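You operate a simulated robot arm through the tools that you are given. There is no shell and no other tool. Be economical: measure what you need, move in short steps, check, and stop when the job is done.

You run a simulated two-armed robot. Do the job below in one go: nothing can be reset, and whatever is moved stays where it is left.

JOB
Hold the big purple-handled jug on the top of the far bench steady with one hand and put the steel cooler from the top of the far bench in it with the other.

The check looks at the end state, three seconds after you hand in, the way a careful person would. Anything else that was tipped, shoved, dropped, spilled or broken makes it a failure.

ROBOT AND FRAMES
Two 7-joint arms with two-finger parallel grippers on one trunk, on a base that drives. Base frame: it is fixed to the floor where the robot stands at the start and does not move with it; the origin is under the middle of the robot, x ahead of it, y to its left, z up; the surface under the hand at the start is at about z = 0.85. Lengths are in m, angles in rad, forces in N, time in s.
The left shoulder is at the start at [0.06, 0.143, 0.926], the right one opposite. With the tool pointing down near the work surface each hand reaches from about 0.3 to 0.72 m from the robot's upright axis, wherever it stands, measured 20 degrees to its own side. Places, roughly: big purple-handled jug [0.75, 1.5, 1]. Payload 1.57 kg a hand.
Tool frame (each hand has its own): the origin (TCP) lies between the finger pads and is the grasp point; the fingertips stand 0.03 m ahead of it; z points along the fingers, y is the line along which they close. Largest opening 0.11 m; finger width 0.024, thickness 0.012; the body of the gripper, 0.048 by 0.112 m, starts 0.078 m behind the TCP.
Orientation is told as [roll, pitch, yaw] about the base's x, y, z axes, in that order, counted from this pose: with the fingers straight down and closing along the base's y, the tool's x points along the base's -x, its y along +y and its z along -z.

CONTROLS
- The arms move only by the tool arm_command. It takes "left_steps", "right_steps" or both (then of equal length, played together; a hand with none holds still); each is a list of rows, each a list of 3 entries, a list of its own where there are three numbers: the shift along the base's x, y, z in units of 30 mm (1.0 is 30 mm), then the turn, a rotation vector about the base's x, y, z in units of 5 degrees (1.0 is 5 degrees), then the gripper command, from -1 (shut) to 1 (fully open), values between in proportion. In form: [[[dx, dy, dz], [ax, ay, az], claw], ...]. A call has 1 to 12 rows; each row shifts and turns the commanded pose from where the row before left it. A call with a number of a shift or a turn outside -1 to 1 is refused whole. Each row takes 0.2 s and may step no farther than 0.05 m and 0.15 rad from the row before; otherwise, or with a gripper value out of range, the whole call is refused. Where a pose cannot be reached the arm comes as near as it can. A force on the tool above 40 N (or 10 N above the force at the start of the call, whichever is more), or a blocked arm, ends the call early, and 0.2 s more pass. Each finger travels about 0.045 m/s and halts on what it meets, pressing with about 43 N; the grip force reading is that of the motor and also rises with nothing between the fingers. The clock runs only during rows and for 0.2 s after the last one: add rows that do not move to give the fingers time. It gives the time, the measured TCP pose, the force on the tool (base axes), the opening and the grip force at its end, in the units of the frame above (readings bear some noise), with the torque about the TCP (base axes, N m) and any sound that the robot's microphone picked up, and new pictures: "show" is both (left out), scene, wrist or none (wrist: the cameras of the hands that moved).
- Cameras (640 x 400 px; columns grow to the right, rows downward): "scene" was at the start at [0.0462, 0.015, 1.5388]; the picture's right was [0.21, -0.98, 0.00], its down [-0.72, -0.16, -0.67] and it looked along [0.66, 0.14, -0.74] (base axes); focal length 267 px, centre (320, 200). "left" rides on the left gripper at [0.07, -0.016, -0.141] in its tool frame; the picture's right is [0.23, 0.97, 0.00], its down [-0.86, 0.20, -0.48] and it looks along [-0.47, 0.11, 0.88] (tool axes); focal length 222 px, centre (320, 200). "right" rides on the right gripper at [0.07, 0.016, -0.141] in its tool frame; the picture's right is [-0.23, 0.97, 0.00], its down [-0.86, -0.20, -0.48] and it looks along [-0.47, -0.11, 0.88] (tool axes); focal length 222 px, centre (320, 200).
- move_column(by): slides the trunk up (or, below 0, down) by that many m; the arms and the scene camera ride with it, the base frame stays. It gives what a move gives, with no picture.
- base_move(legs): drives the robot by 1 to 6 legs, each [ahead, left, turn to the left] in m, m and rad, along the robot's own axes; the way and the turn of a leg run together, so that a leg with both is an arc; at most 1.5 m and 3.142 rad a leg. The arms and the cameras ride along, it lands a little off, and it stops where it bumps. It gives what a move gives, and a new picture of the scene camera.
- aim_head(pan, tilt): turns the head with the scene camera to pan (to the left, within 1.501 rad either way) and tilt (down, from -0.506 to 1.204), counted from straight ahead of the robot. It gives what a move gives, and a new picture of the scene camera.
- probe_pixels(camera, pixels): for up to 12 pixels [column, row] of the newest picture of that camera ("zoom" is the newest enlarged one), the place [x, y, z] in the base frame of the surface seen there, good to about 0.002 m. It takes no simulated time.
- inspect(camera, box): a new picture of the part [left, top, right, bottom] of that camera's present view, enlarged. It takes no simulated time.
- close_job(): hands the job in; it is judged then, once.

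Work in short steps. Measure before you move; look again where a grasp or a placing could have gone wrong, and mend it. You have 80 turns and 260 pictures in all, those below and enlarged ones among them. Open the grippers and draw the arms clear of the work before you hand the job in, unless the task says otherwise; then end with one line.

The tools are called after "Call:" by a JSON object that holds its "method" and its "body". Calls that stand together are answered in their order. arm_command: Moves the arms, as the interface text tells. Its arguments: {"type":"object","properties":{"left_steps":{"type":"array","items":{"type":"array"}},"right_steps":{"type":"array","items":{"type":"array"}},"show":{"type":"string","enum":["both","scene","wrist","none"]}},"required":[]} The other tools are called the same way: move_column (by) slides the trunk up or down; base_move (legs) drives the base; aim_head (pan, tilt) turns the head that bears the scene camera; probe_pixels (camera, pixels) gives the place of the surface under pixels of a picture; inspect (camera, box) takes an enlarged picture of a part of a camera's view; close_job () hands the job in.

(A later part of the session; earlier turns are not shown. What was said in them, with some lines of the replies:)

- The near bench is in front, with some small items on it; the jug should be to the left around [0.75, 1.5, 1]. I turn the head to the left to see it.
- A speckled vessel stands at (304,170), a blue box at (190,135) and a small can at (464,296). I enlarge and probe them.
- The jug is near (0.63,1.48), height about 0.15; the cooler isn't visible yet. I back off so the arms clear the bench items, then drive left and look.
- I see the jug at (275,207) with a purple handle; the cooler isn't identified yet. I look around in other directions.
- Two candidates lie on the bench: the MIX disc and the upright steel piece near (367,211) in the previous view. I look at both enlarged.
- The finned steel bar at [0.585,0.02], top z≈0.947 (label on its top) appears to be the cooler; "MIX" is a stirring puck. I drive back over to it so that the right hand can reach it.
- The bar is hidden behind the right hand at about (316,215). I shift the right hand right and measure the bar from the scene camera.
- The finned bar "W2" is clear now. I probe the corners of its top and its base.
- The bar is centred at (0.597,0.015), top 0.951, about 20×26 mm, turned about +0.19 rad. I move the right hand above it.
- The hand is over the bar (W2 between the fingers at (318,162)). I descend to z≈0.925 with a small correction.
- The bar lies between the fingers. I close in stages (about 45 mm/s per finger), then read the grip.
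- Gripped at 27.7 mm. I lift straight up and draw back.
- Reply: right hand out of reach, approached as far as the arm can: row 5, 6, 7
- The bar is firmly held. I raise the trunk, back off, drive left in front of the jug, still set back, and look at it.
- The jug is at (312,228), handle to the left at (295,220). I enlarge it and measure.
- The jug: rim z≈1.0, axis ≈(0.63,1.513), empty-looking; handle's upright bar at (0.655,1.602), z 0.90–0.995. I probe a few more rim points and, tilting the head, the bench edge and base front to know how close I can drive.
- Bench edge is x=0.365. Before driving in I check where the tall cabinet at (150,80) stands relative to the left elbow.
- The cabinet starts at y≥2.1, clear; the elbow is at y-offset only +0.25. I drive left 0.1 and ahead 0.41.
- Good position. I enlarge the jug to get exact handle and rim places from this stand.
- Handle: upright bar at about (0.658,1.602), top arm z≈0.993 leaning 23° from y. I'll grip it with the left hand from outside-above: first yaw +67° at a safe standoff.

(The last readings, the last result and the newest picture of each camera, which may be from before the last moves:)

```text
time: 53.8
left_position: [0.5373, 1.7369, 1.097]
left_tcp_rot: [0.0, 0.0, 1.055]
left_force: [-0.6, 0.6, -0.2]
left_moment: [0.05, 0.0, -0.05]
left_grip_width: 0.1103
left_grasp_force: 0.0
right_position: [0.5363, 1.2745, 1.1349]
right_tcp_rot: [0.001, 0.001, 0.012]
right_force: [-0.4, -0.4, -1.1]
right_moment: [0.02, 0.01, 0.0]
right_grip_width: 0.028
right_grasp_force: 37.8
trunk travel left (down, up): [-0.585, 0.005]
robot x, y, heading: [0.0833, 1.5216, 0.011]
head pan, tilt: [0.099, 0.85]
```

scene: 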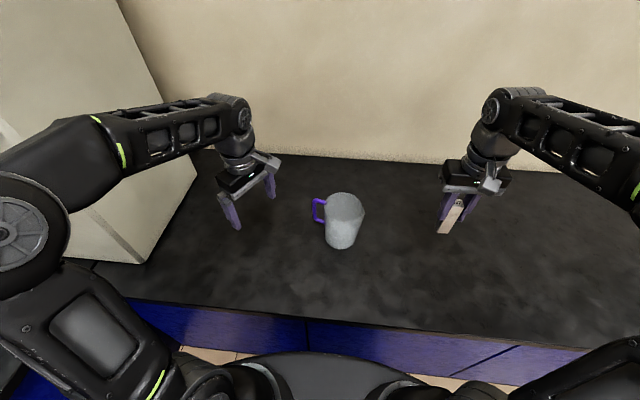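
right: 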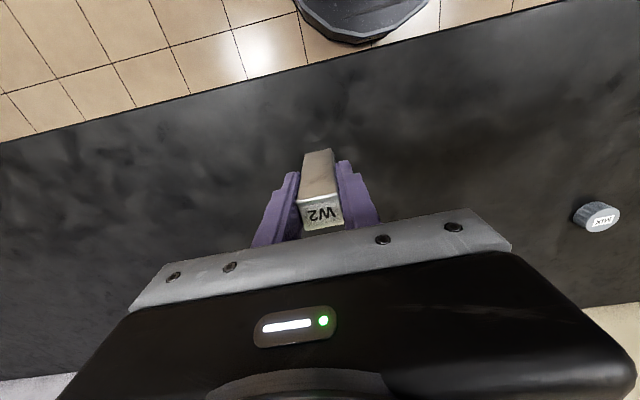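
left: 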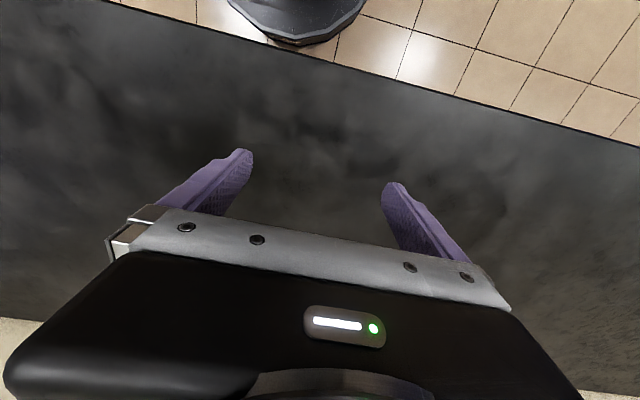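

Yaw works. I finish the yaw and tilt 40° so the fingers point inward-down.

Call:
{"method": "arm_command", "body": {"left_steps": [[[0, 0, 0], [0, 0, 0.65], 1], [[0, 0, 0], [0, 0, 0.65], 1], [[0, 0, 0], [-0.92, 0.39, 0], 1], [[0, 0, 0], [-0.92, 0.39, 0], 1], [[0, 0, 0], [-0.92, 0.39, 0], 1], [[0, 0, 0], [-0.92, 0.39, 0], 1], [[0, 0, 0], [-0.92, 0.39, 0], 1], [[0, 0, 0], [-0.92, 0.39, 0], 1], [[0, 0, 0], [-0.92, 0.39, 0], 1], [[0, 0, 0], [-0.92, 0.39, 0], 1]], "show": "both"}}

```text
time: 56.0
left_position: [0.5311, 1.7285, 1.0923]
left_tcp_rot: [0.005, 0.53, 1.167]
left_force: [0.7, -0.1, -0.9]
left_moment: [0.02, -0.01, -0.01]
left_grip_width: 0.1102
left_grasp_force: 0.1
left hand out of reach, approached as far as the arm can: row 8, 9, 10
right_position: [0.5358, 1.2749, 1.1348]
right_tcp_rot: [-0.001, 0.001, 0.012]
right_force: [0.0, 0.7, -2.5]
right_moment: [0.02, 0.01, 0.03]
right_grip_width: 0.0276
right_grasp_force: 37.9
trunk travel left (down, up): [-0.585, 0.005]
robot x, y, heading: [0.085, 1.5162, 0.008]
head pan, tilt: [0.099, 0.85]
```

scene: 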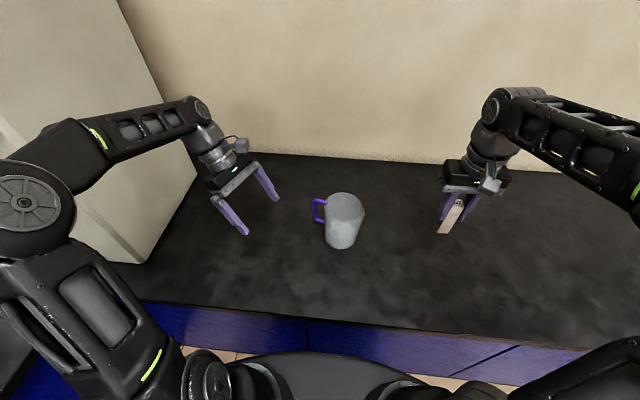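
left: 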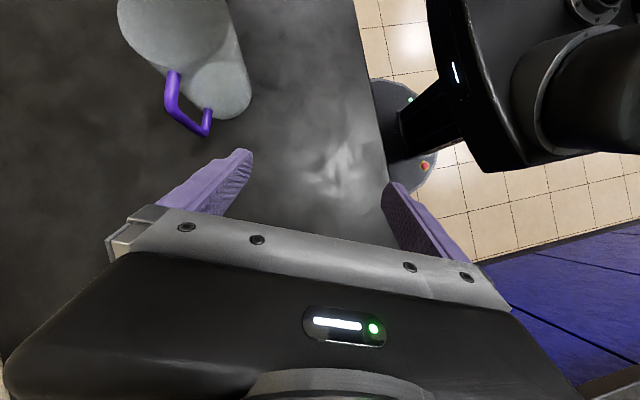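

Tilt reached 30°, which suffices. I move to a pre-grasp point 0.1 m back from the handle along the finger line: (0.678,1.651,1.062).

Call:
{"method": "arm_command", "body": {"left_steps": [[[0.98, -0.3, -0.1], [0, 0, 0], 1], [[0.98, -0.5, -0.1], [0, 0, 0], 1], [[0.98, -0.5, -0.2], [0, 0, 0], 1], [[0.98, -0.5, -0.3], [0, 0, 0], 1], [[0.8, -0.5, -0.3], [0, 0, 0], 1], [[0, 0, 0], [0, 0, 0], 1], [[0, 0, 0], [0, 0, 0], 1]], "show": "both"}}

```text
time: 57.6
left_position: [0.5908, 1.6978, 1.0753]
left_tcp_rot: [0.004, 0.528, 1.17]
left_force: [0.6, 0.3, -0.1]
left_moment: [-0.02, 0.02, 0.01]
left_grip_width: 0.1099
left_grasp_force: 0.0
left hand out of reach, approached as far as the arm can: row 1, 2, 3, 4
right_position: [0.5372, 1.2722, 1.1343]
right_tcp_rot: [0.0, 0.001, 0.012]
right_force: [0.8, 0.2, -2.1]
right_moment: [0.0, 0.0, -0.01]
right_grip_width: 0.0277
right_grasp_force: 37.8
trunk travel left (down, up): [-0.585, 0.005]
robot x, y, heading: [0.0845, 1.5239, 0.007]
head pan, tilt: [0.099, 0.85]
```

scene: 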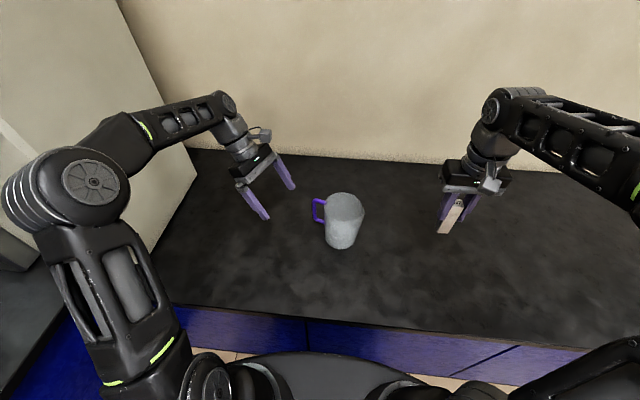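
left: 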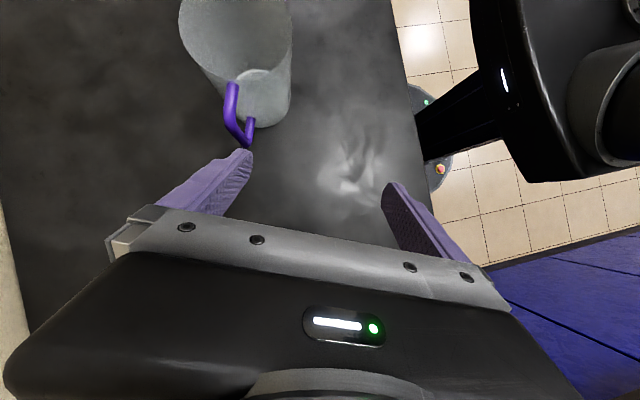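

It fell short in part. I continue with smaller steps toward (0.678,1.651,1.06).

Call:
{"method": "arm_command", "body": {"left_steps": [[[0.5, -0.4, -0.1], [0, 0, 0], 1], [[0.5, -0.4, -0.1], [0, 0, 0], 1], [[0.5, -0.4, -0.1], [0, 0, 0], 1], [[0.5, -0.2, -0.1], [0, 0, 0], 1], [[0.5, -0.2, 0], [0, 0, 0], 1], [[0.4, 0, 0], [0, 0, 0], 1], [[0, 0, 0], [0, 0, 0], 1]], "show": "both"}}

```text
time: 59.2
left_position: [0.6054, 1.685, 1.0722]
left_tcp_rot: [0.002, 0.527, 1.168]
left_force: [-1.0, 0.2, -0.4]
left_moment: [-0.03, 0.0, -0.03]
left_grip_width: 0.1098
left_grasp_force: 0.0
left hand out of reach, approached as far as the arm can: row 1, 2, 4, 5, 6
right_position: [0.5367, 1.2749, 1.134]
right_tcp_rot: [0.0, 0.0, 0.009]
right_force: [0.0, -0.4, -1.1]
right_moment: [-0.02, 0.06, 0.03]
right_grip_width: 0.0277
right_grasp_force: 37.4
trunk travel left (down, up): [-0.585, 0.005]
robot x, y, heading: [0.078, 1.5192, 0.008]
head pan, tilt: [0.099, 0.85]
```

scene: 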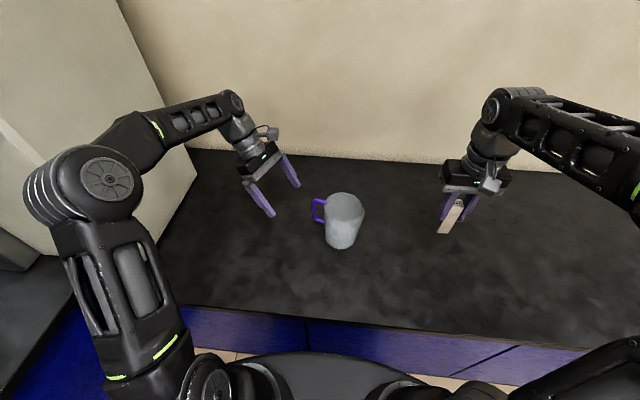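
left: 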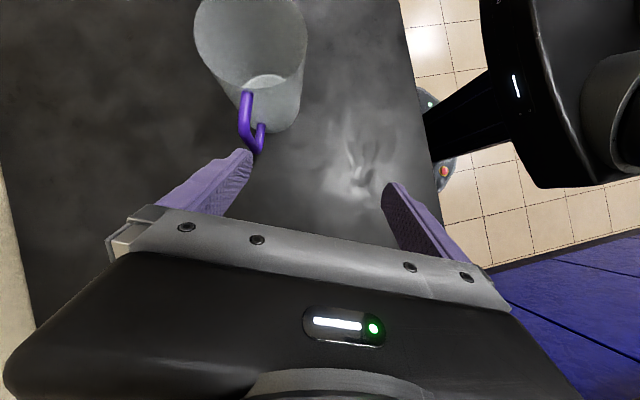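

The left arm is near its reach limit; I may want the base a little closer. I probe the base front and bench edge in the left wrist picture.

Call:
{"method": "probe_pixels", "body": {"camera": "left", "pixels": [[440, 170], [430, 95], [455, 170], [425, 60], [445, 160], [440, 140], [412, 60], [428, 130]]}}

Call:
{"method": "inspect", "body": {"camera": "left", "box": [370, 40, 530, 240]}}

```text
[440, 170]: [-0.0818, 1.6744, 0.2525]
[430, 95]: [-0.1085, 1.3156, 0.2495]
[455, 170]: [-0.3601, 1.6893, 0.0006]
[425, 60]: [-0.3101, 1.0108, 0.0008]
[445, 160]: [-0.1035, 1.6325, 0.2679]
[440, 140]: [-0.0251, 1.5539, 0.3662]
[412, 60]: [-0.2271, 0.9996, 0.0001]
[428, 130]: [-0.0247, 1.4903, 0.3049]
```

```text
2.00 times, centred on (450, 140) of left
```

zoom: 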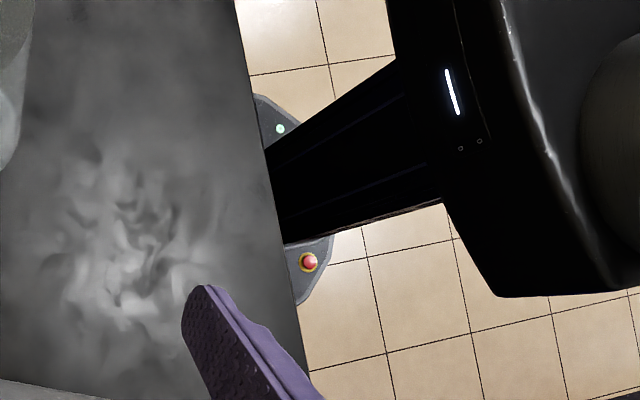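

Driving closer isn't safe, but the limit seems to be the wrist tilt. I reduce the tilt to about 15° and lower to handle height while still outside it.

Call:
{"method": "arm_command", "body": {"left_steps": [[[0, 0.3, 0], [0.92, -0.39, 0], 1], [[0, 0.3, 0], [0.92, -0.39, 0], 1], [[0, 0, 0], [0.92, -0.39, 0], 1], [[0.3, 0, -0.8], [0, 0, 0], 1], [[0.4, 0, -0.8], [0, 0, 0], 1], [[0.4, 0, -0.8], [0, 0, 0], 1], [[0.4, 0, -0.6], [0, 0, 0], 1], [[0, 0, 0], [0, 0, 0], 1]], "show": "both"}}

```text
time: 61.0
left_position: [0.6479, 1.701, 0.9798]
left_tcp_rot: [0.007, 0.265, 1.168]
left_force: [0.6, -1.1, -0.4]
left_moment: [0.03, 0.01, -0.02]
left_grip_width: 0.11
left_grasp_force: 0.2
right_position: [0.5353, 1.2727, 1.1348]
right_tcp_rot: [0.0, -0.001, 0.01]
right_force: [0.2, 0.4, -0.6]
right_moment: [0.0, -0.01, -0.02]
right_grip_width: 0.0276
right_grasp_force: 37.8
trunk travel left (down, up): [-0.585, 0.005]
robot x, y, heading: [0.0794, 1.5197, 0.012]
head pan, tilt: [0.099, 0.85]
```

scene: 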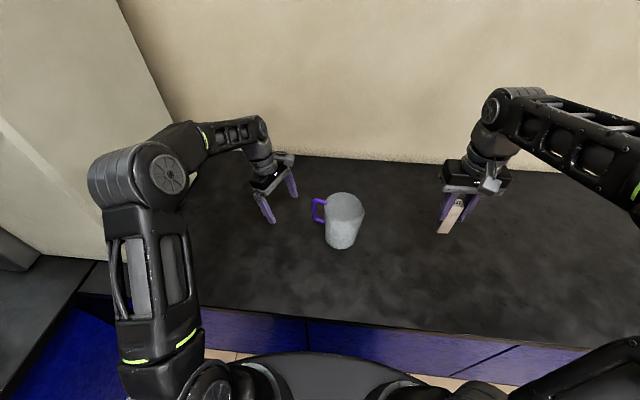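
left: 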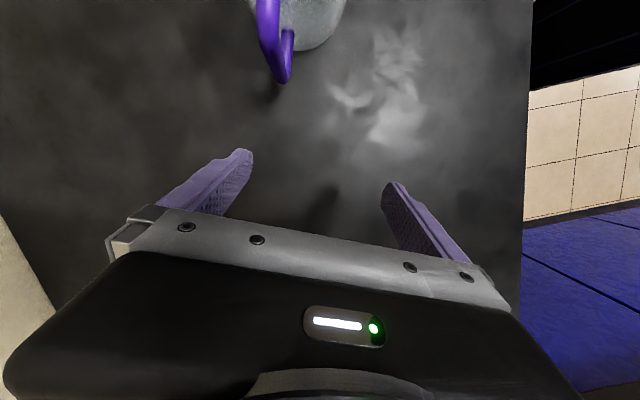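

The hand is at handle height. I re-tilt by 10°, centre on the handle's line at x≈0.69, and look.

Call:
{"method": "arm_command", "body": {"left_steps": [[[0.5, 0, 0], [0, 0, 0], 1], [[0.5, 0, 0], [0, 0, 0], 1], [[0.4, -0.1, 0], [0, 0, 0], 1], [[0, 0, 0], [-0.92, 0.39, 0], 1], [[0, 0, 0], [-0.92, 0.39, 0], 1], [[0, 0, 0], [0, 0, 0], 1]], "show": "both"}}

```text
time: 62.4
left_position: [0.6899, 1.6989, 0.9827]
left_tcp_rot: [0.005, 0.442, 1.167]
left_force: [-0.2, -0.2, -0.6]
left_moment: [-0.01, -0.06, 0.03]
left_grip_width: 0.1102
left_grasp_force: 0.0
right_position: [0.536, 1.2739, 1.1348]
right_tcp_rot: [0.0, 0.001, 0.012]
right_force: [1.0, 0.4, -0.8]
right_moment: [0.03, -0.01, 0.02]
right_grip_width: 0.0274
right_grasp_force: 38.2
trunk travel left (down, up): [-0.585, 0.005]
robot x, y, heading: [0.0842, 1.5228, 0.009]
head pan, tilt: [0.099, 0.85]
```

scene: 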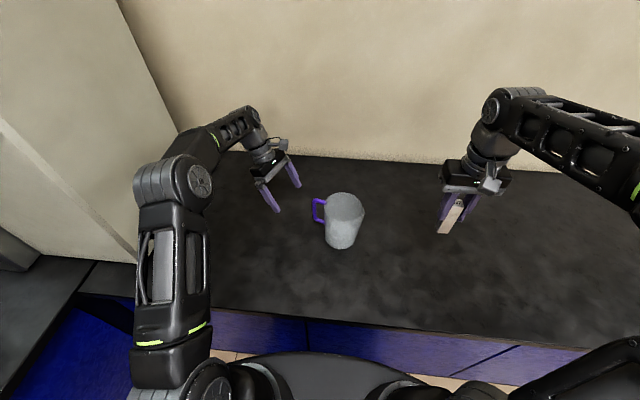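
left: 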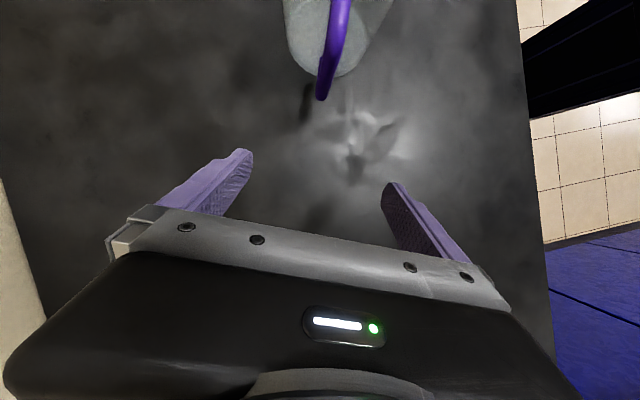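

Tilt is 25°, handle centred near column 330. I probe handle points in the wrist picture to centre tangentially.

Call:
{"method": "probe_pixels", "body": {"camera": "left", "pixels": [[328, 70], [334, 40], [323, 92], [340, 15], [242, 160], [393, 192]]}}

Call:
{"method": "inspect", "body": {"camera": "left", "box": [280, 0, 400, 110]}}

```text
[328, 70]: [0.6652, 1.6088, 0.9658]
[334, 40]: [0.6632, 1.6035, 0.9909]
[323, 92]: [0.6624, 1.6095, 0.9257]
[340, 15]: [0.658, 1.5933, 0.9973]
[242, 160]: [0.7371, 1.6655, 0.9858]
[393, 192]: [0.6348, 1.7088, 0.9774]
```

```text
3.64 times, centred on (340, 55) of left
```

zoom: 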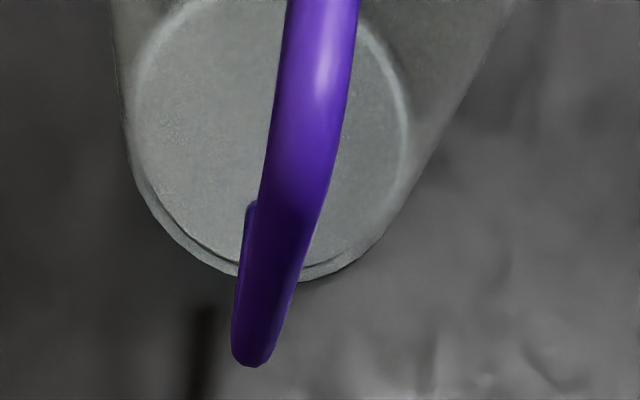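

Handle bar centre ≈(0.6595,1.6035), diameter ~13 mm. I shift 9 mm tangentially and slide in along the handle plane, fingers open on both sides.

Call:
{"method": "arm_command", "body": {"left_steps": [[[0.28, -0.12, -0.15], [0, 0, 0], 1], [[-0.32, -0.765, -0.15], [0, 0, 0], 1], [[-0.32, -0.765, 0], [0, 0, 0], 1], [[-0.32, -0.765, 0], [0, 0, 0], 1], [[-0.32, -0.765, 0], [0, 0, 0], 1], [[0, 0, 0], [0, 0, 0], 1]], "show": "both"}}

Call:
{"method": "inspect", "body": {"camera": "scene", "box": [270, 160, 390, 260]}}

```text
time: 63.8
left_position: [0.6522, 1.6068, 0.9751]
left_tcp_rot: [0.006, 0.442, 1.168]
left_force: [-0.1, -0.5, -0.4]
left_moment: [0.01, 0.0, -0.01]
left_grip_width: 0.1102
left_grasp_force: 0.1
left hand out of reach, approached as far as the arm can: row 1
right_position: [0.5354, 1.2735, 1.1355]
right_tcp_rot: [0.0, 0.001, 0.01]
right_force: [0.1, 0.2, -2.3]
right_moment: [0.01, -0.02, 0.02]
right_grip_width: 0.0277
right_grasp_force: 38.2
trunk travel left (down, up): [-0.585, 0.005]
robot x, y, heading: [0.0848, 1.5215, 0.007]
head pan, tilt: [0.099, 0.85]
```

scene: 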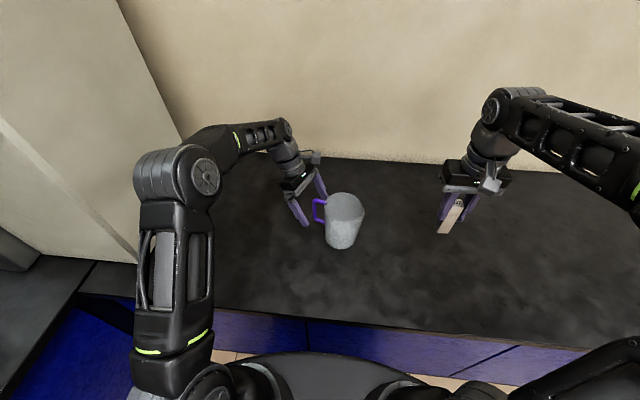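
left: 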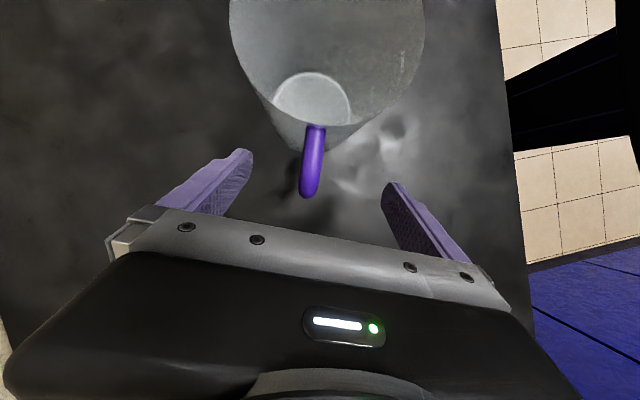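

```text
4.00 times, centred on (330, 210) of scene
```

zoom: 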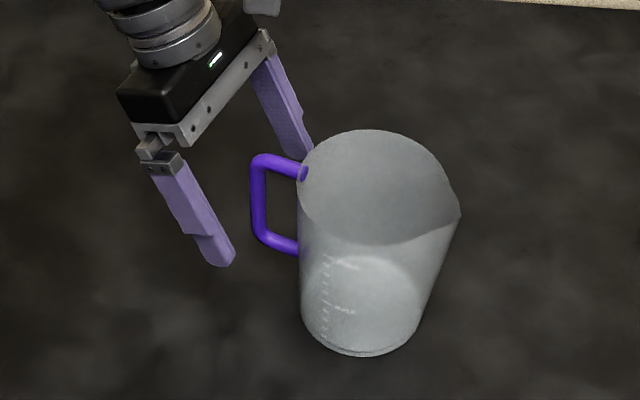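

Nicely straddling; need ~8 mm tangential shift. I probe again to refine.

Call:
{"method": "probe_pixels", "body": {"camera": "left", "pixels": [[305, 165], [313, 165], [321, 165], [307, 180], [312, 140], [247, 160], [388, 190]]}}

```text
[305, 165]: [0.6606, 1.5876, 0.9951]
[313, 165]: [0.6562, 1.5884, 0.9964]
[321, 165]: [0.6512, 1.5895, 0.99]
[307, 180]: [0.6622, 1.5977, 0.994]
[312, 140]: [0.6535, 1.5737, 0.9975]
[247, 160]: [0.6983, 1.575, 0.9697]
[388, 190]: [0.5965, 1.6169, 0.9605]
```

Handle centre lies ~10 mm toward +x tangentially. I shift that and part-close to ~35 mm to verify centring.

Call:
{"method": "arm_command", "body": {"left_steps": [[[0.31, -0.13, 0], [0, 0, 0], 1], [[0, 0, 0], [0, 0, 0], 0.5], [[0, 0, 0], [0, 0, 0], 0], [[0, 0, 0], [0, 0, 0], -0.3], [[0, 0, 0], [0, 0, 0], -0.3], [[0, 0, 0], [0, 0, 0], -0.3], [[0, 0, 0], [0, 0, 0], -0.3]], "show": "wrist"}}

Call:
{"method": "inspect", "body": {"camera": "left", "box": [240, 100, 400, 220]}}

```text
time: 65.4
left_position: [0.6621, 1.6029, 0.9759]
left_tcp_rot: [0.003, 0.442, 1.167]
left_force: [0.1, 0.0, -0.1]
left_moment: [0.01, -0.01, 0.0]
left_grip_width: 0.0386
left_grasp_force: 0.2
right_position: [0.5349, 1.2746, 1.135]
right_tcp_rot: [0.001, 0.0, 0.012]
right_force: [-0.3, 0.1, -2.5]
right_moment: [-0.02, 0.0, 0.0]
right_grip_width: 0.0276
right_grasp_force: 38.1
trunk travel left (down, up): [-0.585, 0.005]
robot x, y, heading: [0.0816, 1.5171, 0.006]
head pan, tilt: [0.099, 0.85]
```

left: 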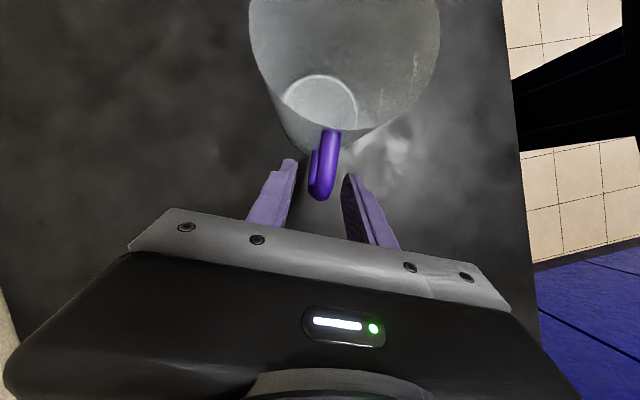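

```text
3.33 times, centred on (320, 160) of left
```

zoom: 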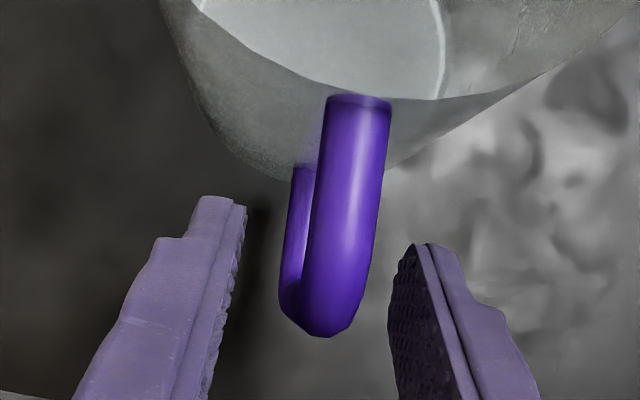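

Well centred. I close gently on the handle.

Call:
{"method": "arm_command", "body": {"left_steps": [[[0, 0, 0], [0, 0, 0], -0.5], [[0, 0, 0], [0, 0, 0], -0.65], [[0, 0, 0], [0, 0, 0], -0.75], [[0, 0, 0], [0, 0, 0], -0.8], [[0, 0, 0], [0, 0, 0], -0.85], [[0, 0, 0], [0, 0, 0], -1], [[0, 0, 0], [0, 0, 0], -1], [[0, 0, 0], [0, 0, 0], -1]], "show": "both"}}

Call:
{"method": "inspect", "body": {"camera": "scene", "box": [270, 160, 390, 260]}}

```text
time: 67.2
left_position: [0.6628, 1.6037, 0.9757]
left_tcp_rot: [0.005, 0.442, 1.167]
left_force: [0.1, -0.4, 0.7]
left_moment: [-0.14, 0.02, 0.06]
left_grip_width: 0.0127
left_grasp_force: 29.5
right_position: [0.5358, 1.2738, 1.1351]
right_tcp_rot: [0.0, 0.001, 0.012]
right_force: [0.5, -0.6, -1.2]
right_moment: [0.03, 0.02, -0.03]
right_grip_width: 0.0277
right_grasp_force: 38.1
trunk travel left (down, up): [-0.585, 0.005]
robot x, y, heading: [0.0845, 1.5213, 0.005]
head pan, tilt: [0.099, 0.85]
```

scene: 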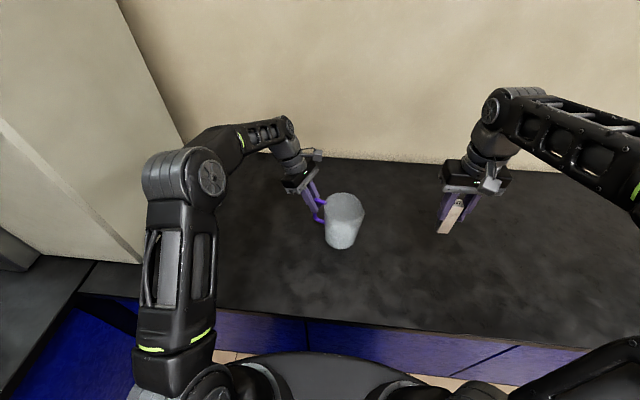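
left: 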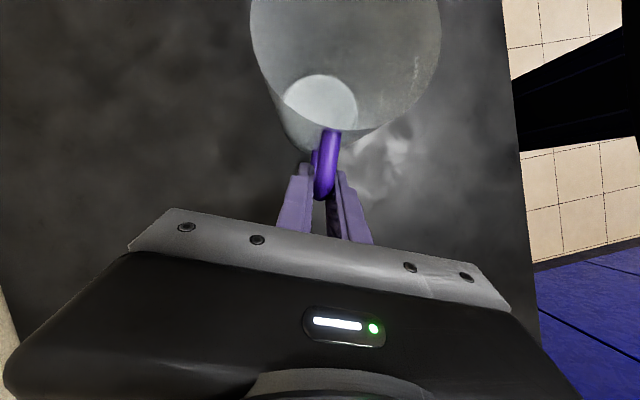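

```text
4.00 times, centred on (330, 210) of scene
```

zoom: 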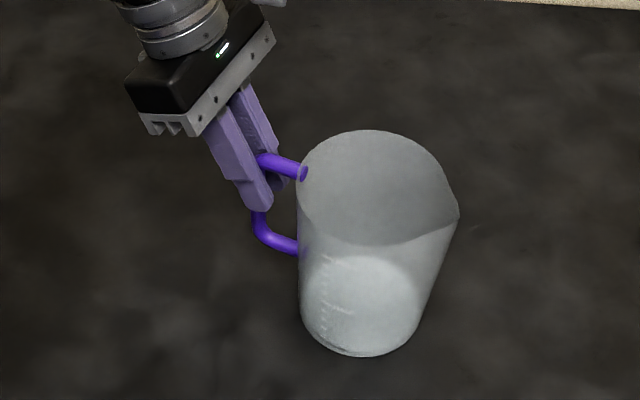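

The handle is held at 12.7 mm and the jug hasn't moved. Now the right hand brings the bar over the jug mouth (centre ≈(0.626,1.51)), bar bottom at z≈1.058 above the 1.003 rim.

Call:
{"method": "arm_command", "body": {"right_steps": [[[0.37, 0.97, 0], [0, 0, 0], -1], [[0.37, 0.97, 0], [0, 0, 0], -1], [[0.37, 0.97, 0], [0, 0, 0], -1], [[0.37, 0.97, 0], [0, 0, 0], -1], [[0.37, 0.97, 0], [0, 0, 0], -1], [[0.37, 0.97, 0], [0, 0, 0], -1], [[0.37, 0.97, 0], [0, 0, 0], -1], [[0.37, 0.9, 0], [0, 0, 0], -1], [[0, 0, 0], [0, 0, 0], -1]], "show": "both"}}

Call:
{"method": "inspect", "body": {"camera": "scene", "box": [270, 130, 400, 260]}}

```text
time: 69.2
left_position: [0.6619, 1.6016, 0.9763]
left_tcp_rot: [0.007, 0.441, 1.167]
left_force: [-0.5, -0.2, 0.4]
left_moment: [-0.03, 0.02, -0.01]
left_grip_width: 0.0126
left_grasp_force: 30.1
right_position: [0.6251, 1.5023, 1.1341]
right_tcp_rot: [0.002, -0.003, 0.011]
right_force: [-0.4, -0.5, -1.5]
right_moment: [0.03, -0.01, -0.04]
right_grip_width: 0.0276
right_grasp_force: 38.1
trunk travel left (down, up): [-0.585, 0.005]
robot x, y, heading: [0.0812, 1.5225, 0.006]
head pan, tilt: [0.099, 0.85]
```

scene: 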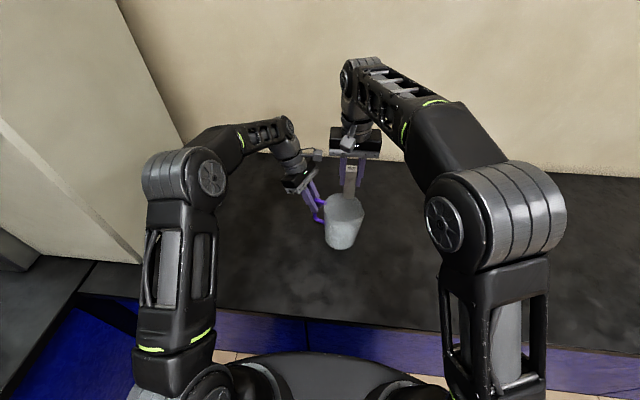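
right: 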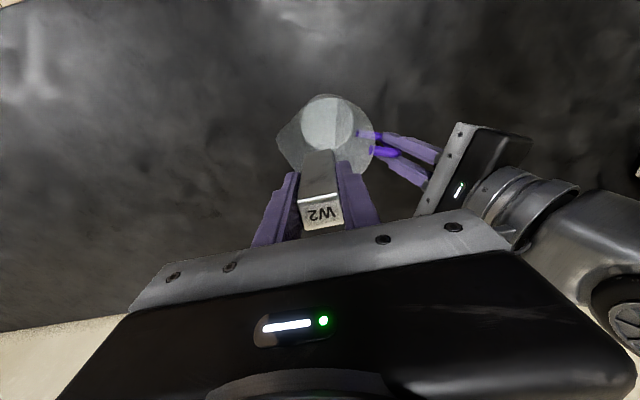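

```text
3.08 times, centred on (335, 195) of scene
```

zoom: 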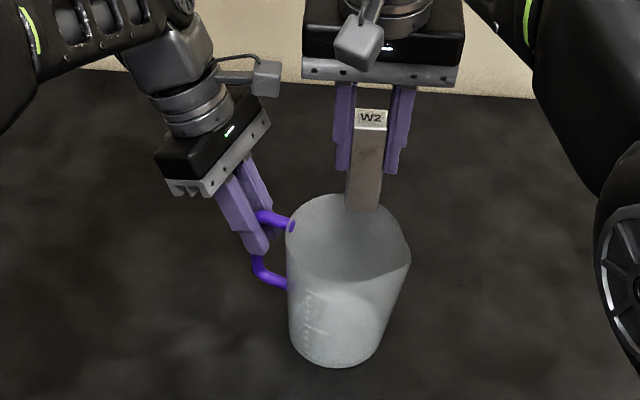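

The bar hangs over the jug. I probe rim points in the right wrist view and the bar's bottom to confirm centring.

Call:
{"method": "inspect", "body": {"camera": "right", "box": [260, 80, 400, 190]}}

Call:
{"method": "probe_pixels", "body": {"camera": "right", "pixels": [[279, 140], [374, 150], [372, 140], [285, 160], [365, 165], [318, 155], [318, 172], [325, 130], [300, 105], [350, 100]]}}

```text
3.64 times, centred on (330, 135) of right
```

zoom: 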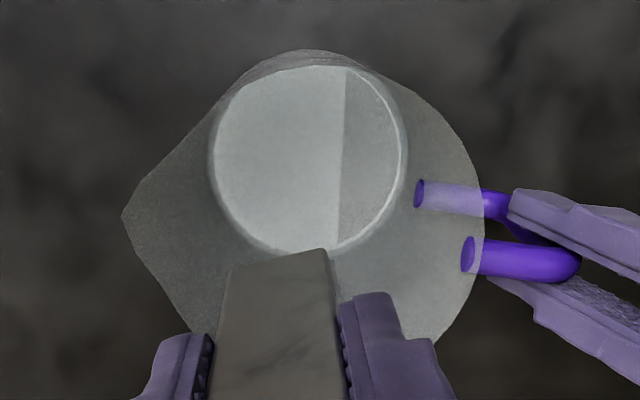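

```text
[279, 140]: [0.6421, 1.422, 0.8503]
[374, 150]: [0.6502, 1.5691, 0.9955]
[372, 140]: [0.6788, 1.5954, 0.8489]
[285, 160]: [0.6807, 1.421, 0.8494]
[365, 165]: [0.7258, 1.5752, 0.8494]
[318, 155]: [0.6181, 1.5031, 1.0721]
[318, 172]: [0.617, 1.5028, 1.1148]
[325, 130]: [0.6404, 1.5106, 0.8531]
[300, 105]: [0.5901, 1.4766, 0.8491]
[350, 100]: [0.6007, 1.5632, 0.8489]
```

Bar centre ≈(0.628,1.503), jug bottom centre ≈(0.63,1.512). I shift +5 mm in y and lower partway.

Call:
{"method": "arm_command", "body": {"right_steps": [[[0, 0.17, -0.6], [0, 0, 0], -1], [[0, 0, -0.8], [0, 0, 0], -1], [[0, 0, -0.8], [0, 0, 0], -1], [[0, 0, -0.8], [0, 0, 0], -1], [[0, 0, -0.8], [0, 0, 0], -1], [[0, 0, -0.7], [0, 0, 0], -1], [[0, 0, 0], [0, 0, 0], -1]], "show": "both"}}

Call:
{"method": "inspect", "body": {"camera": "scene", "box": [270, 130, 400, 260]}}

```text
time: 70.8
left_position: [0.6625, 1.6026, 0.9767]
left_tcp_rot: [0.005, 0.44, 1.167]
left_force: [-0.1, -0.3, 0.6]
left_moment: [0.01, 0.0, -0.02]
left_grip_width: 0.0126
left_grasp_force: 29.5
right_position: [0.6247, 1.5082, 0.9996]
right_tcp_rot: [0.001, 0.0, 0.012]
right_force: [-0.5, 0.1, -1.4]
right_moment: [-0.01, -0.01, 0.0]
right_grip_width: 0.0275
right_grasp_force: 37.7
trunk travel left (down, up): [-0.585, 0.005]
robot x, y, heading: [0.0833, 1.5219, 0.004]
head pan, tilt: [0.099, 0.85]
```

scene: 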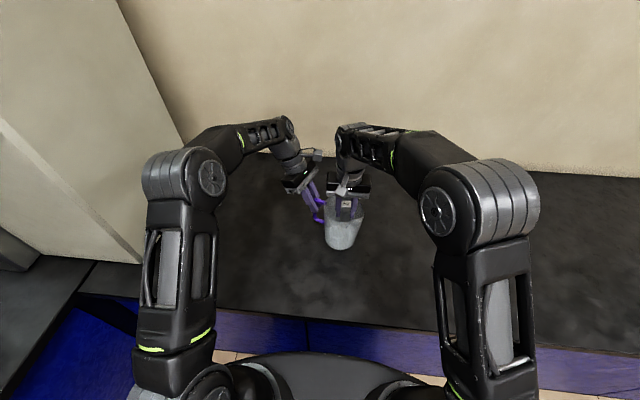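
right: 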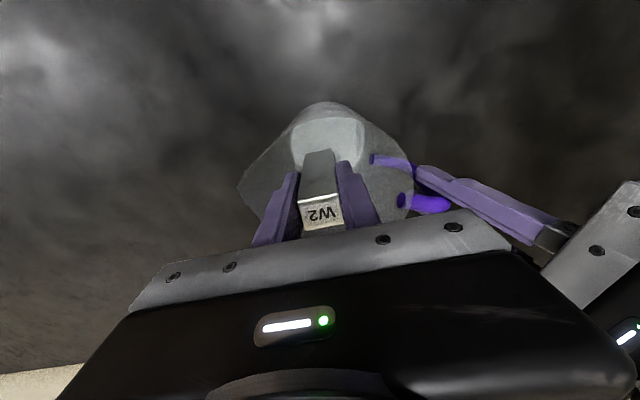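

```text
3.08 times, centred on (335, 195) of scene
```

zoom: 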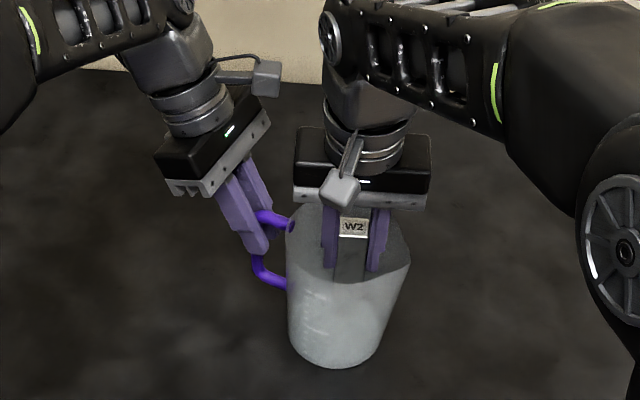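

The bar is inside the jug. Before lowering the last 6 cm I check the gap between the left hand's camera box (266,78 in the zoom) and the right wrist.

Call:
{"method": "probe_pixels", "body": {"camera": "zoom", "pixels": [[266, 78], [278, 75], [325, 40], [332, 80], [328, 115], [300, 145], [352, 230], [300, 195], [340, 200], [420, 200], [288, 225], [405, 265]]}}

```text
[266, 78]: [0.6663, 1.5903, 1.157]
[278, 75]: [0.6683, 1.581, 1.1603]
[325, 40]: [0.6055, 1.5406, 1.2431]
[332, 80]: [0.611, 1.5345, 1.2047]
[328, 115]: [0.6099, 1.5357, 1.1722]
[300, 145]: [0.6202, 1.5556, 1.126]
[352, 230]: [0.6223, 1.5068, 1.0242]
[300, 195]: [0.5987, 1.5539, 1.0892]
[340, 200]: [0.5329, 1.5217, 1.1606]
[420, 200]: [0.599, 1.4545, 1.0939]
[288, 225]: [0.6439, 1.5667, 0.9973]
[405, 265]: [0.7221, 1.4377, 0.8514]
```

Gap is about 2 cm, fine. I lower the last 60 mm, slowing toward the bottom.

Call:
{"method": "arm_command", "body": {"right_steps": [[[0, 0, -0.6], [0, 0, 0], -1], [[0, 0, -0.6], [0, 0, 0], -1], [[0, 0, -0.4], [0, 0, 0], -1], [[0, 0, -0.25], [0, 0, 0], -1], [[0, 0, -0.2], [0, 0, 0], -1], [[0, 0, 0], [0, 0, 0], -1]], "show": "both"}}

Call:
{"method": "inspect", "body": {"camera": "scene", "box": [270, 130, 400, 260]}}

```text
time: 72.2
left_position: [0.6629, 1.6042, 0.9766]
left_tcp_rot: [0.006, 0.442, 1.168]
left_force: [-0.4, -0.7, 0.1]
left_moment: [0.0, -0.03, -0.01]
left_grip_width: 0.0127
left_grasp_force: 30.2
right_position: [0.6247, 1.508, 0.9383]
right_tcp_rot: [0.001, 0.001, 0.01]
right_force: [-0.6, 0.7, -1.4]
right_moment: [0.03, 0.0, -0.03]
right_grip_width: 0.0276
right_grasp_force: 38.4
trunk travel left (down, up): [-0.585, 0.005]
robot x, y, heading: [0.0838, 1.5198, 0.009]
head pan, tilt: [0.099, 0.85]
```

scene: 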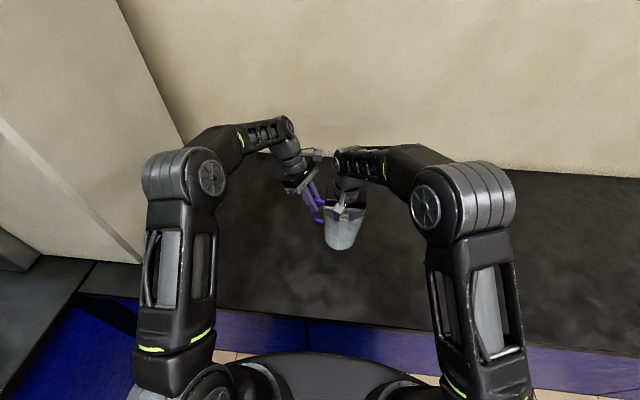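
right: 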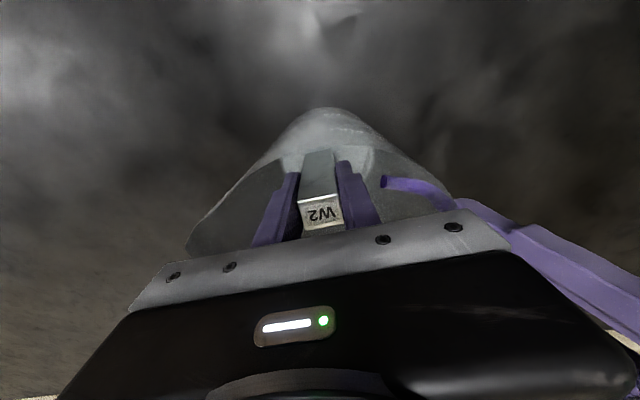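

```text
3.08 times, centred on (335, 195) of scene
```

zoom: 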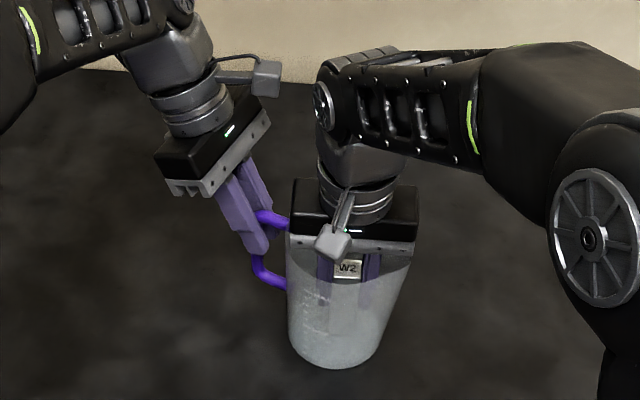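

No contact yet; ~5 mm remain. I lower 4 mm and open just slightly (to ~42 mm) inside the jug.

Call:
{"method": "arm_command", "body": {"right_steps": [[[0, 0, -0.13], [0, 0, 0], -1], [[0, 0, 0], [0, 0, 0], -0.45], [[0, 0, 0], [0, 0, 0], -0.35], [[0, 0, 0], [0, 0, 0], -0.25], [[0, 0, 0], [0, 0, 0], -0.25], [[0, 0, 0], [0, 0, 0], -0.25]], "show": "wrist"}}

Call:
{"method": "inspect", "body": {"camera": "scene", "box": [300, 170, 380, 260]}}

```text
time: 73.6
left_position: [0.6624, 1.6041, 0.9751]
left_tcp_rot: [0.006, 0.44, 1.168]
left_force: [0.6, -0.6, -0.5]
left_moment: [0.1, -0.09, 0.02]
left_grip_width: 0.0125
left_grasp_force: 29.7
right_position: [0.624, 1.5102, 0.9345]
right_tcp_rot: [0.0, -0.002, 0.01]
right_force: [0.1, 0.5, 0.0]
right_moment: [0.03, 0.02, -0.05]
right_grip_width: 0.0415
right_grasp_force: 0.1
trunk travel left (down, up): [-0.585, 0.005]
robot x, y, heading: [0.081, 1.5186, 0.011]
head pan, tilt: [0.099, 0.85]
```

right: 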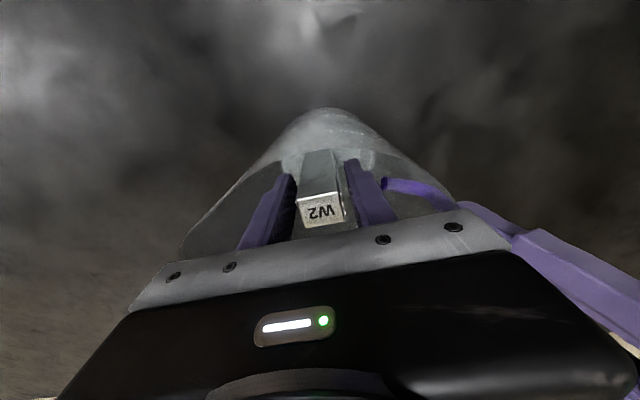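

```text
4.44 times, centred on (340, 215) of scene
```

zoom: 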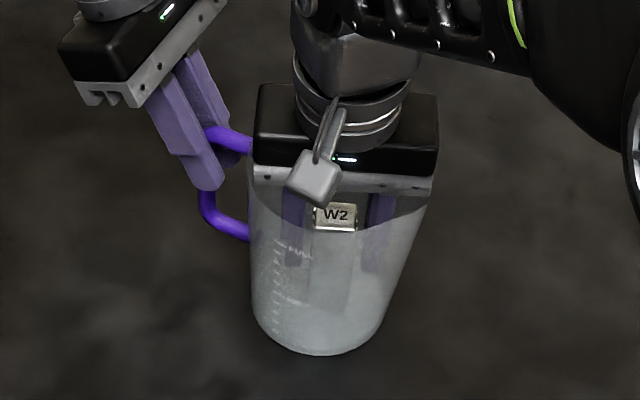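

The bar is standing, released. I lift the right hand straight up out of the jug.

Call:
{"method": "arm_command", "body": {"right_steps": [[[0, 0.05, 0.4], [0, 0, 0], -0.25], [[0, 0, 0.6], [0, 0, 0], -0.25], [[0, 0, 0.8], [0, 0, 0], -0.25], [[0, 0, 0.8], [0, 0, 0], -0.25], [[0, 0, 0.8], [0, 0, 0], -0.25], [[0, 0, 0.8], [0, 0, 0], -0.25], [[0, 0, 0.8], [0, 0, 0], -0.25], [[0, 0, 0.6], [0, 0, 0], -0.25]], "show": "both"}}

Call:
{"method": "inspect", "body": {"camera": "scene", "box": [270, 130, 400, 260]}}

```text
time: 75.4
left_position: [0.6631, 1.6033, 0.9761]
left_tcp_rot: [0.005, 0.44, 1.17]
left_force: [-0.1, -1.2, 0.0]
left_moment: [0.08, -0.11, 0.02]
left_grip_width: 0.0124
left_grasp_force: 29.4
right_position: [0.6246, 1.5108, 1.1031]
right_tcp_rot: [0.0, 0.001, 0.011]
right_force: [0.8, -0.7, 0.2]
right_moment: [-0.01, -0.01, -0.02]
right_grip_width: 0.0411
right_grasp_force: 0.1
trunk travel left (down, up): [-0.585, 0.005]
robot x, y, heading: [0.0828, 1.5208, 0.009]
head pan, tilt: [0.099, 0.85]
```

scene: 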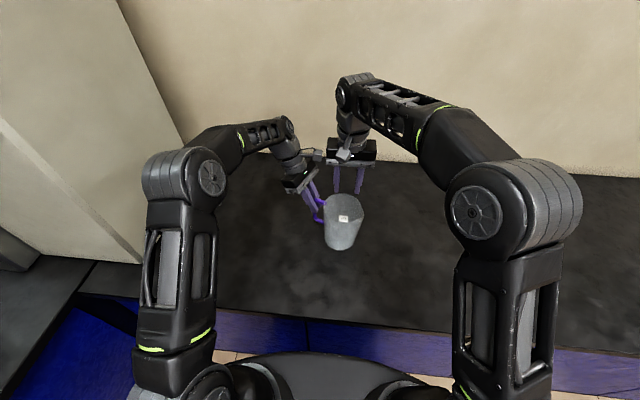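
right: 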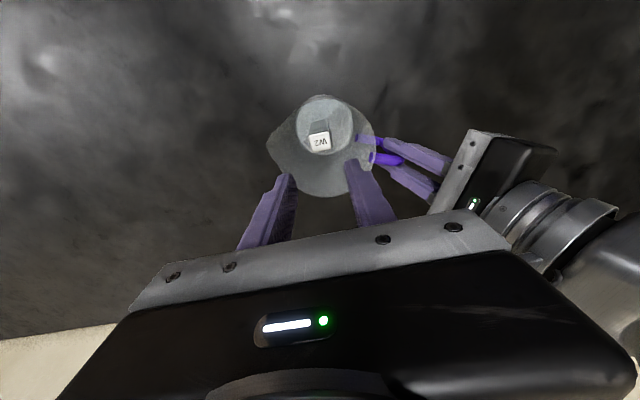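

```text
3.08 times, centred on (335, 195) of scene
```

zoom: 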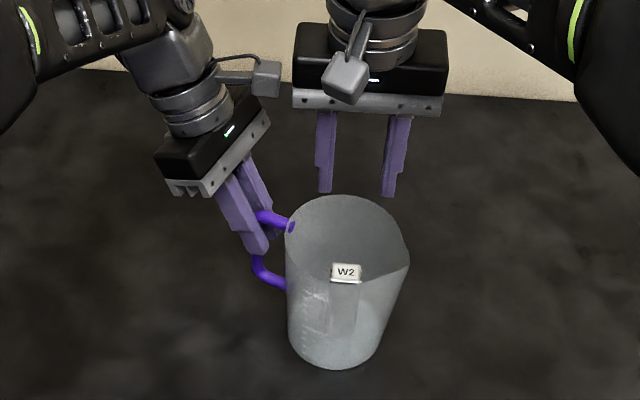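

The bar stands upright inside the jug. I withdraw the right hand up-right and back.

Call:
{"method": "arm_command", "body": {"right_steps": [[[0, -0.8, 0.3], [0, 0, 0], -0.25], [[0, -1, 0], [0, 0, 0], 0], [[-0.3, -1, 0], [0, 0, 0], 0.5], [[-0.4, -1, 0], [0, 0, 0], 1], [[-0.4, -1, 0], [0, 0, 0], 1], [[-0.4, -1, 0], [0, 0, 0], 1], [[-0.4, -1, 0], [0, 0, 0], 1], [[-0.4, -1, 0], [0, 0, 0], 1]], "show": "none"}}

Call:
{"method": "arm_command", "body": {"left_steps": [[[0, 0, 0], [0, 0, 0], -0.7], [[0, 0, 0], [0, 0, 0], -0.4], [[0, 0, 0], [0, 0, 0], 0], [[0, 0, 0], [0, 0, 0], 0.3], [[0, 0, 0], [0, 0, 0], 0.6], [[0, 0, 0], [0, 0, 0], 0.6], [[0, 0, 0], [0, 0, 0], 0.6]], "show": "both"}}

Call:
{"method": "inspect", "body": {"camera": "scene", "box": [270, 130, 400, 260]}}

```text
time: 77.2
left_position: [0.6623, 1.6038, 0.977]
left_tcp_rot: [0.006, 0.443, 1.167]
left_force: [-0.8, -0.8, 0.1]
left_moment: [0.01, -0.07, -0.06]
left_grip_width: 0.0122
left_grasp_force: 29.6
right_position: [0.5551, 1.2767, 1.1131]
right_tcp_rot: [0.0, 0.001, 0.01]
right_force: [0.1, 0.4, -0.2]
right_moment: [0.03, -0.03, -0.01]
right_grip_width: 0.11
right_grasp_force: 0.2
trunk travel left (down, up): [-0.585, 0.005]
robot x, y, heading: [0.0857, 1.5219, 0.005]
head pan, tilt: [0.099, 0.85]
```

```text
time: 78.8
left_position: [0.6613, 1.6036, 0.977]
left_tcp_rot: [0.004, 0.442, 1.167]
left_force: [0.2, -0.1, -0.1]
left_moment: [0.01, -0.02, 0.0]
left_grip_width: 0.0878
left_grasp_force: 0.0
right_position: [0.5545, 1.2777, 1.114]
right_tcp_rot: [0.001, 0.0, 0.01]
right_force: [0.4, -0.9, 0.1]
right_moment: [0.02, 0.01, 0.02]
right_grip_width: 0.11
right_grasp_force: 0.0
trunk travel left (down, up): [-0.585, 0.005]
robot x, y, heading: [0.0842, 1.5203, 0.01]
head pan, tilt: [0.099, 0.85]
```

scene: 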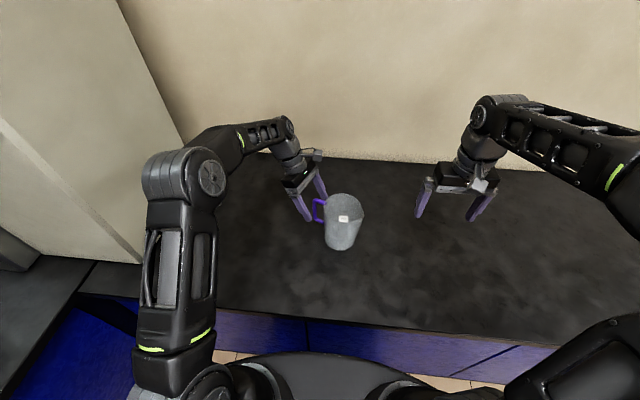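
left: 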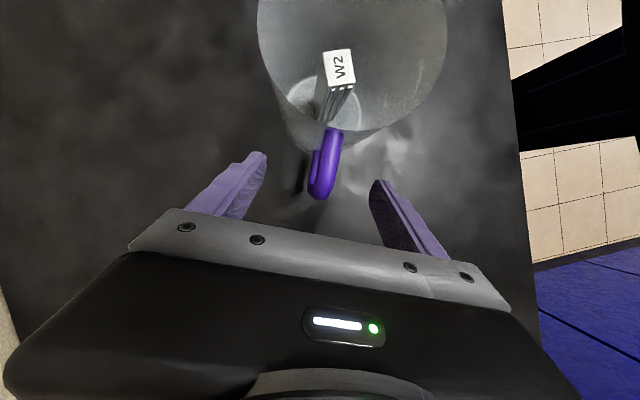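

```text
3.08 times, centred on (335, 195) of scene
```

zoom: 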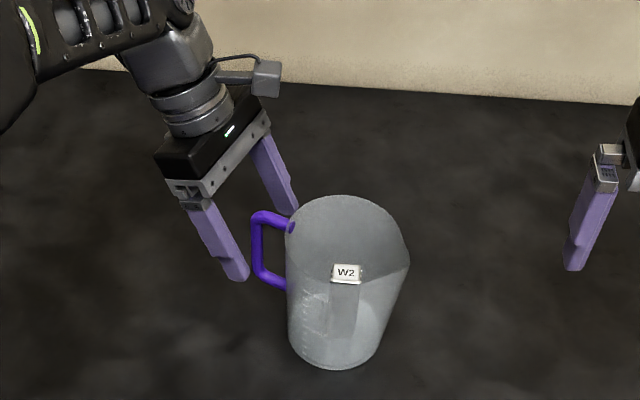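

The handle is free of both fingers. I slide the left hand outward along the handle plane.

Call:
{"method": "arm_command", "body": {"left_steps": [[[0.3, 0.765, 0], [0, 0, 0], 0.6], [[0.3, 0.765, 0], [0, 0, 0], 0.6], [[0.25, 0.765, 0], [0, 0, 0], 0.6], [[0, 0.8, 0], [0, 0, 0], 0.6], [[-0.3, 0.8, 0], [0, 0, 0], 1], [[-0.8, 0.3, 0], [0, 0, 0], 1], [[-0.8, 0, 0], [0, 0, 0], 1], [[-0.8, 0, 0], [0, 0, 0], 1]], "show": "scene"}}

Call:
{"method": "inspect", "body": {"camera": "scene", "box": [270, 150, 390, 260]}}

```text
time: 80.6
left_position: [0.6048, 1.7298, 0.9769]
left_tcp_rot: [0.006, 0.439, 1.166]
left_force: [-0.1, -0.1, 0.5]
left_moment: [0.02, -0.03, 0.01]
left_grip_width: 0.1099
left_grasp_force: 0.1
right_position: [0.554, 1.2779, 1.1132]
right_tcp_rot: [-0.002, -0.001, 0.01]
right_force: [-0.3, 1.2, -0.1]
right_moment: [0.06, 0.01, 0.02]
right_grip_width: 0.1102
right_grasp_force: 0.0
trunk travel left (down, up): [-0.585, 0.005]
robot x, y, heading: [0.0836, 1.521, 0.01]
head pan, tilt: [0.099, 0.85]
```

scene: 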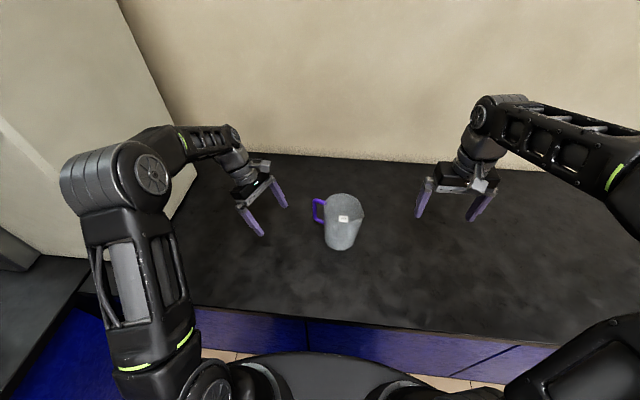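

```text
3.64 times, centred on (330, 205) of scene
```

zoom: 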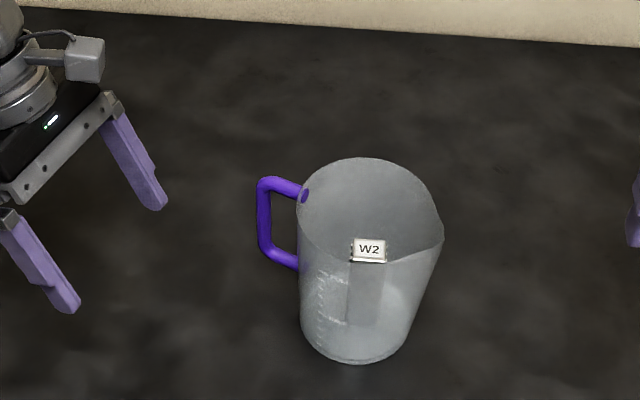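

Both hands are open and clear. The jug stands upright where it was, with the cooler bar upright inside it, so I hand in.

Call:
{"method": "close_job", "body": {}}

```text
The job is handed in.
```

I held the jug by its purple handle with the left hand and set the steel cooler upright inside it with the right. Both hands are open and clear, and the jug is where it stood. Nothing on the bench is named as a cooler, so I chose the finned steel bar labelled "W2" over the grey "MIX" puck.
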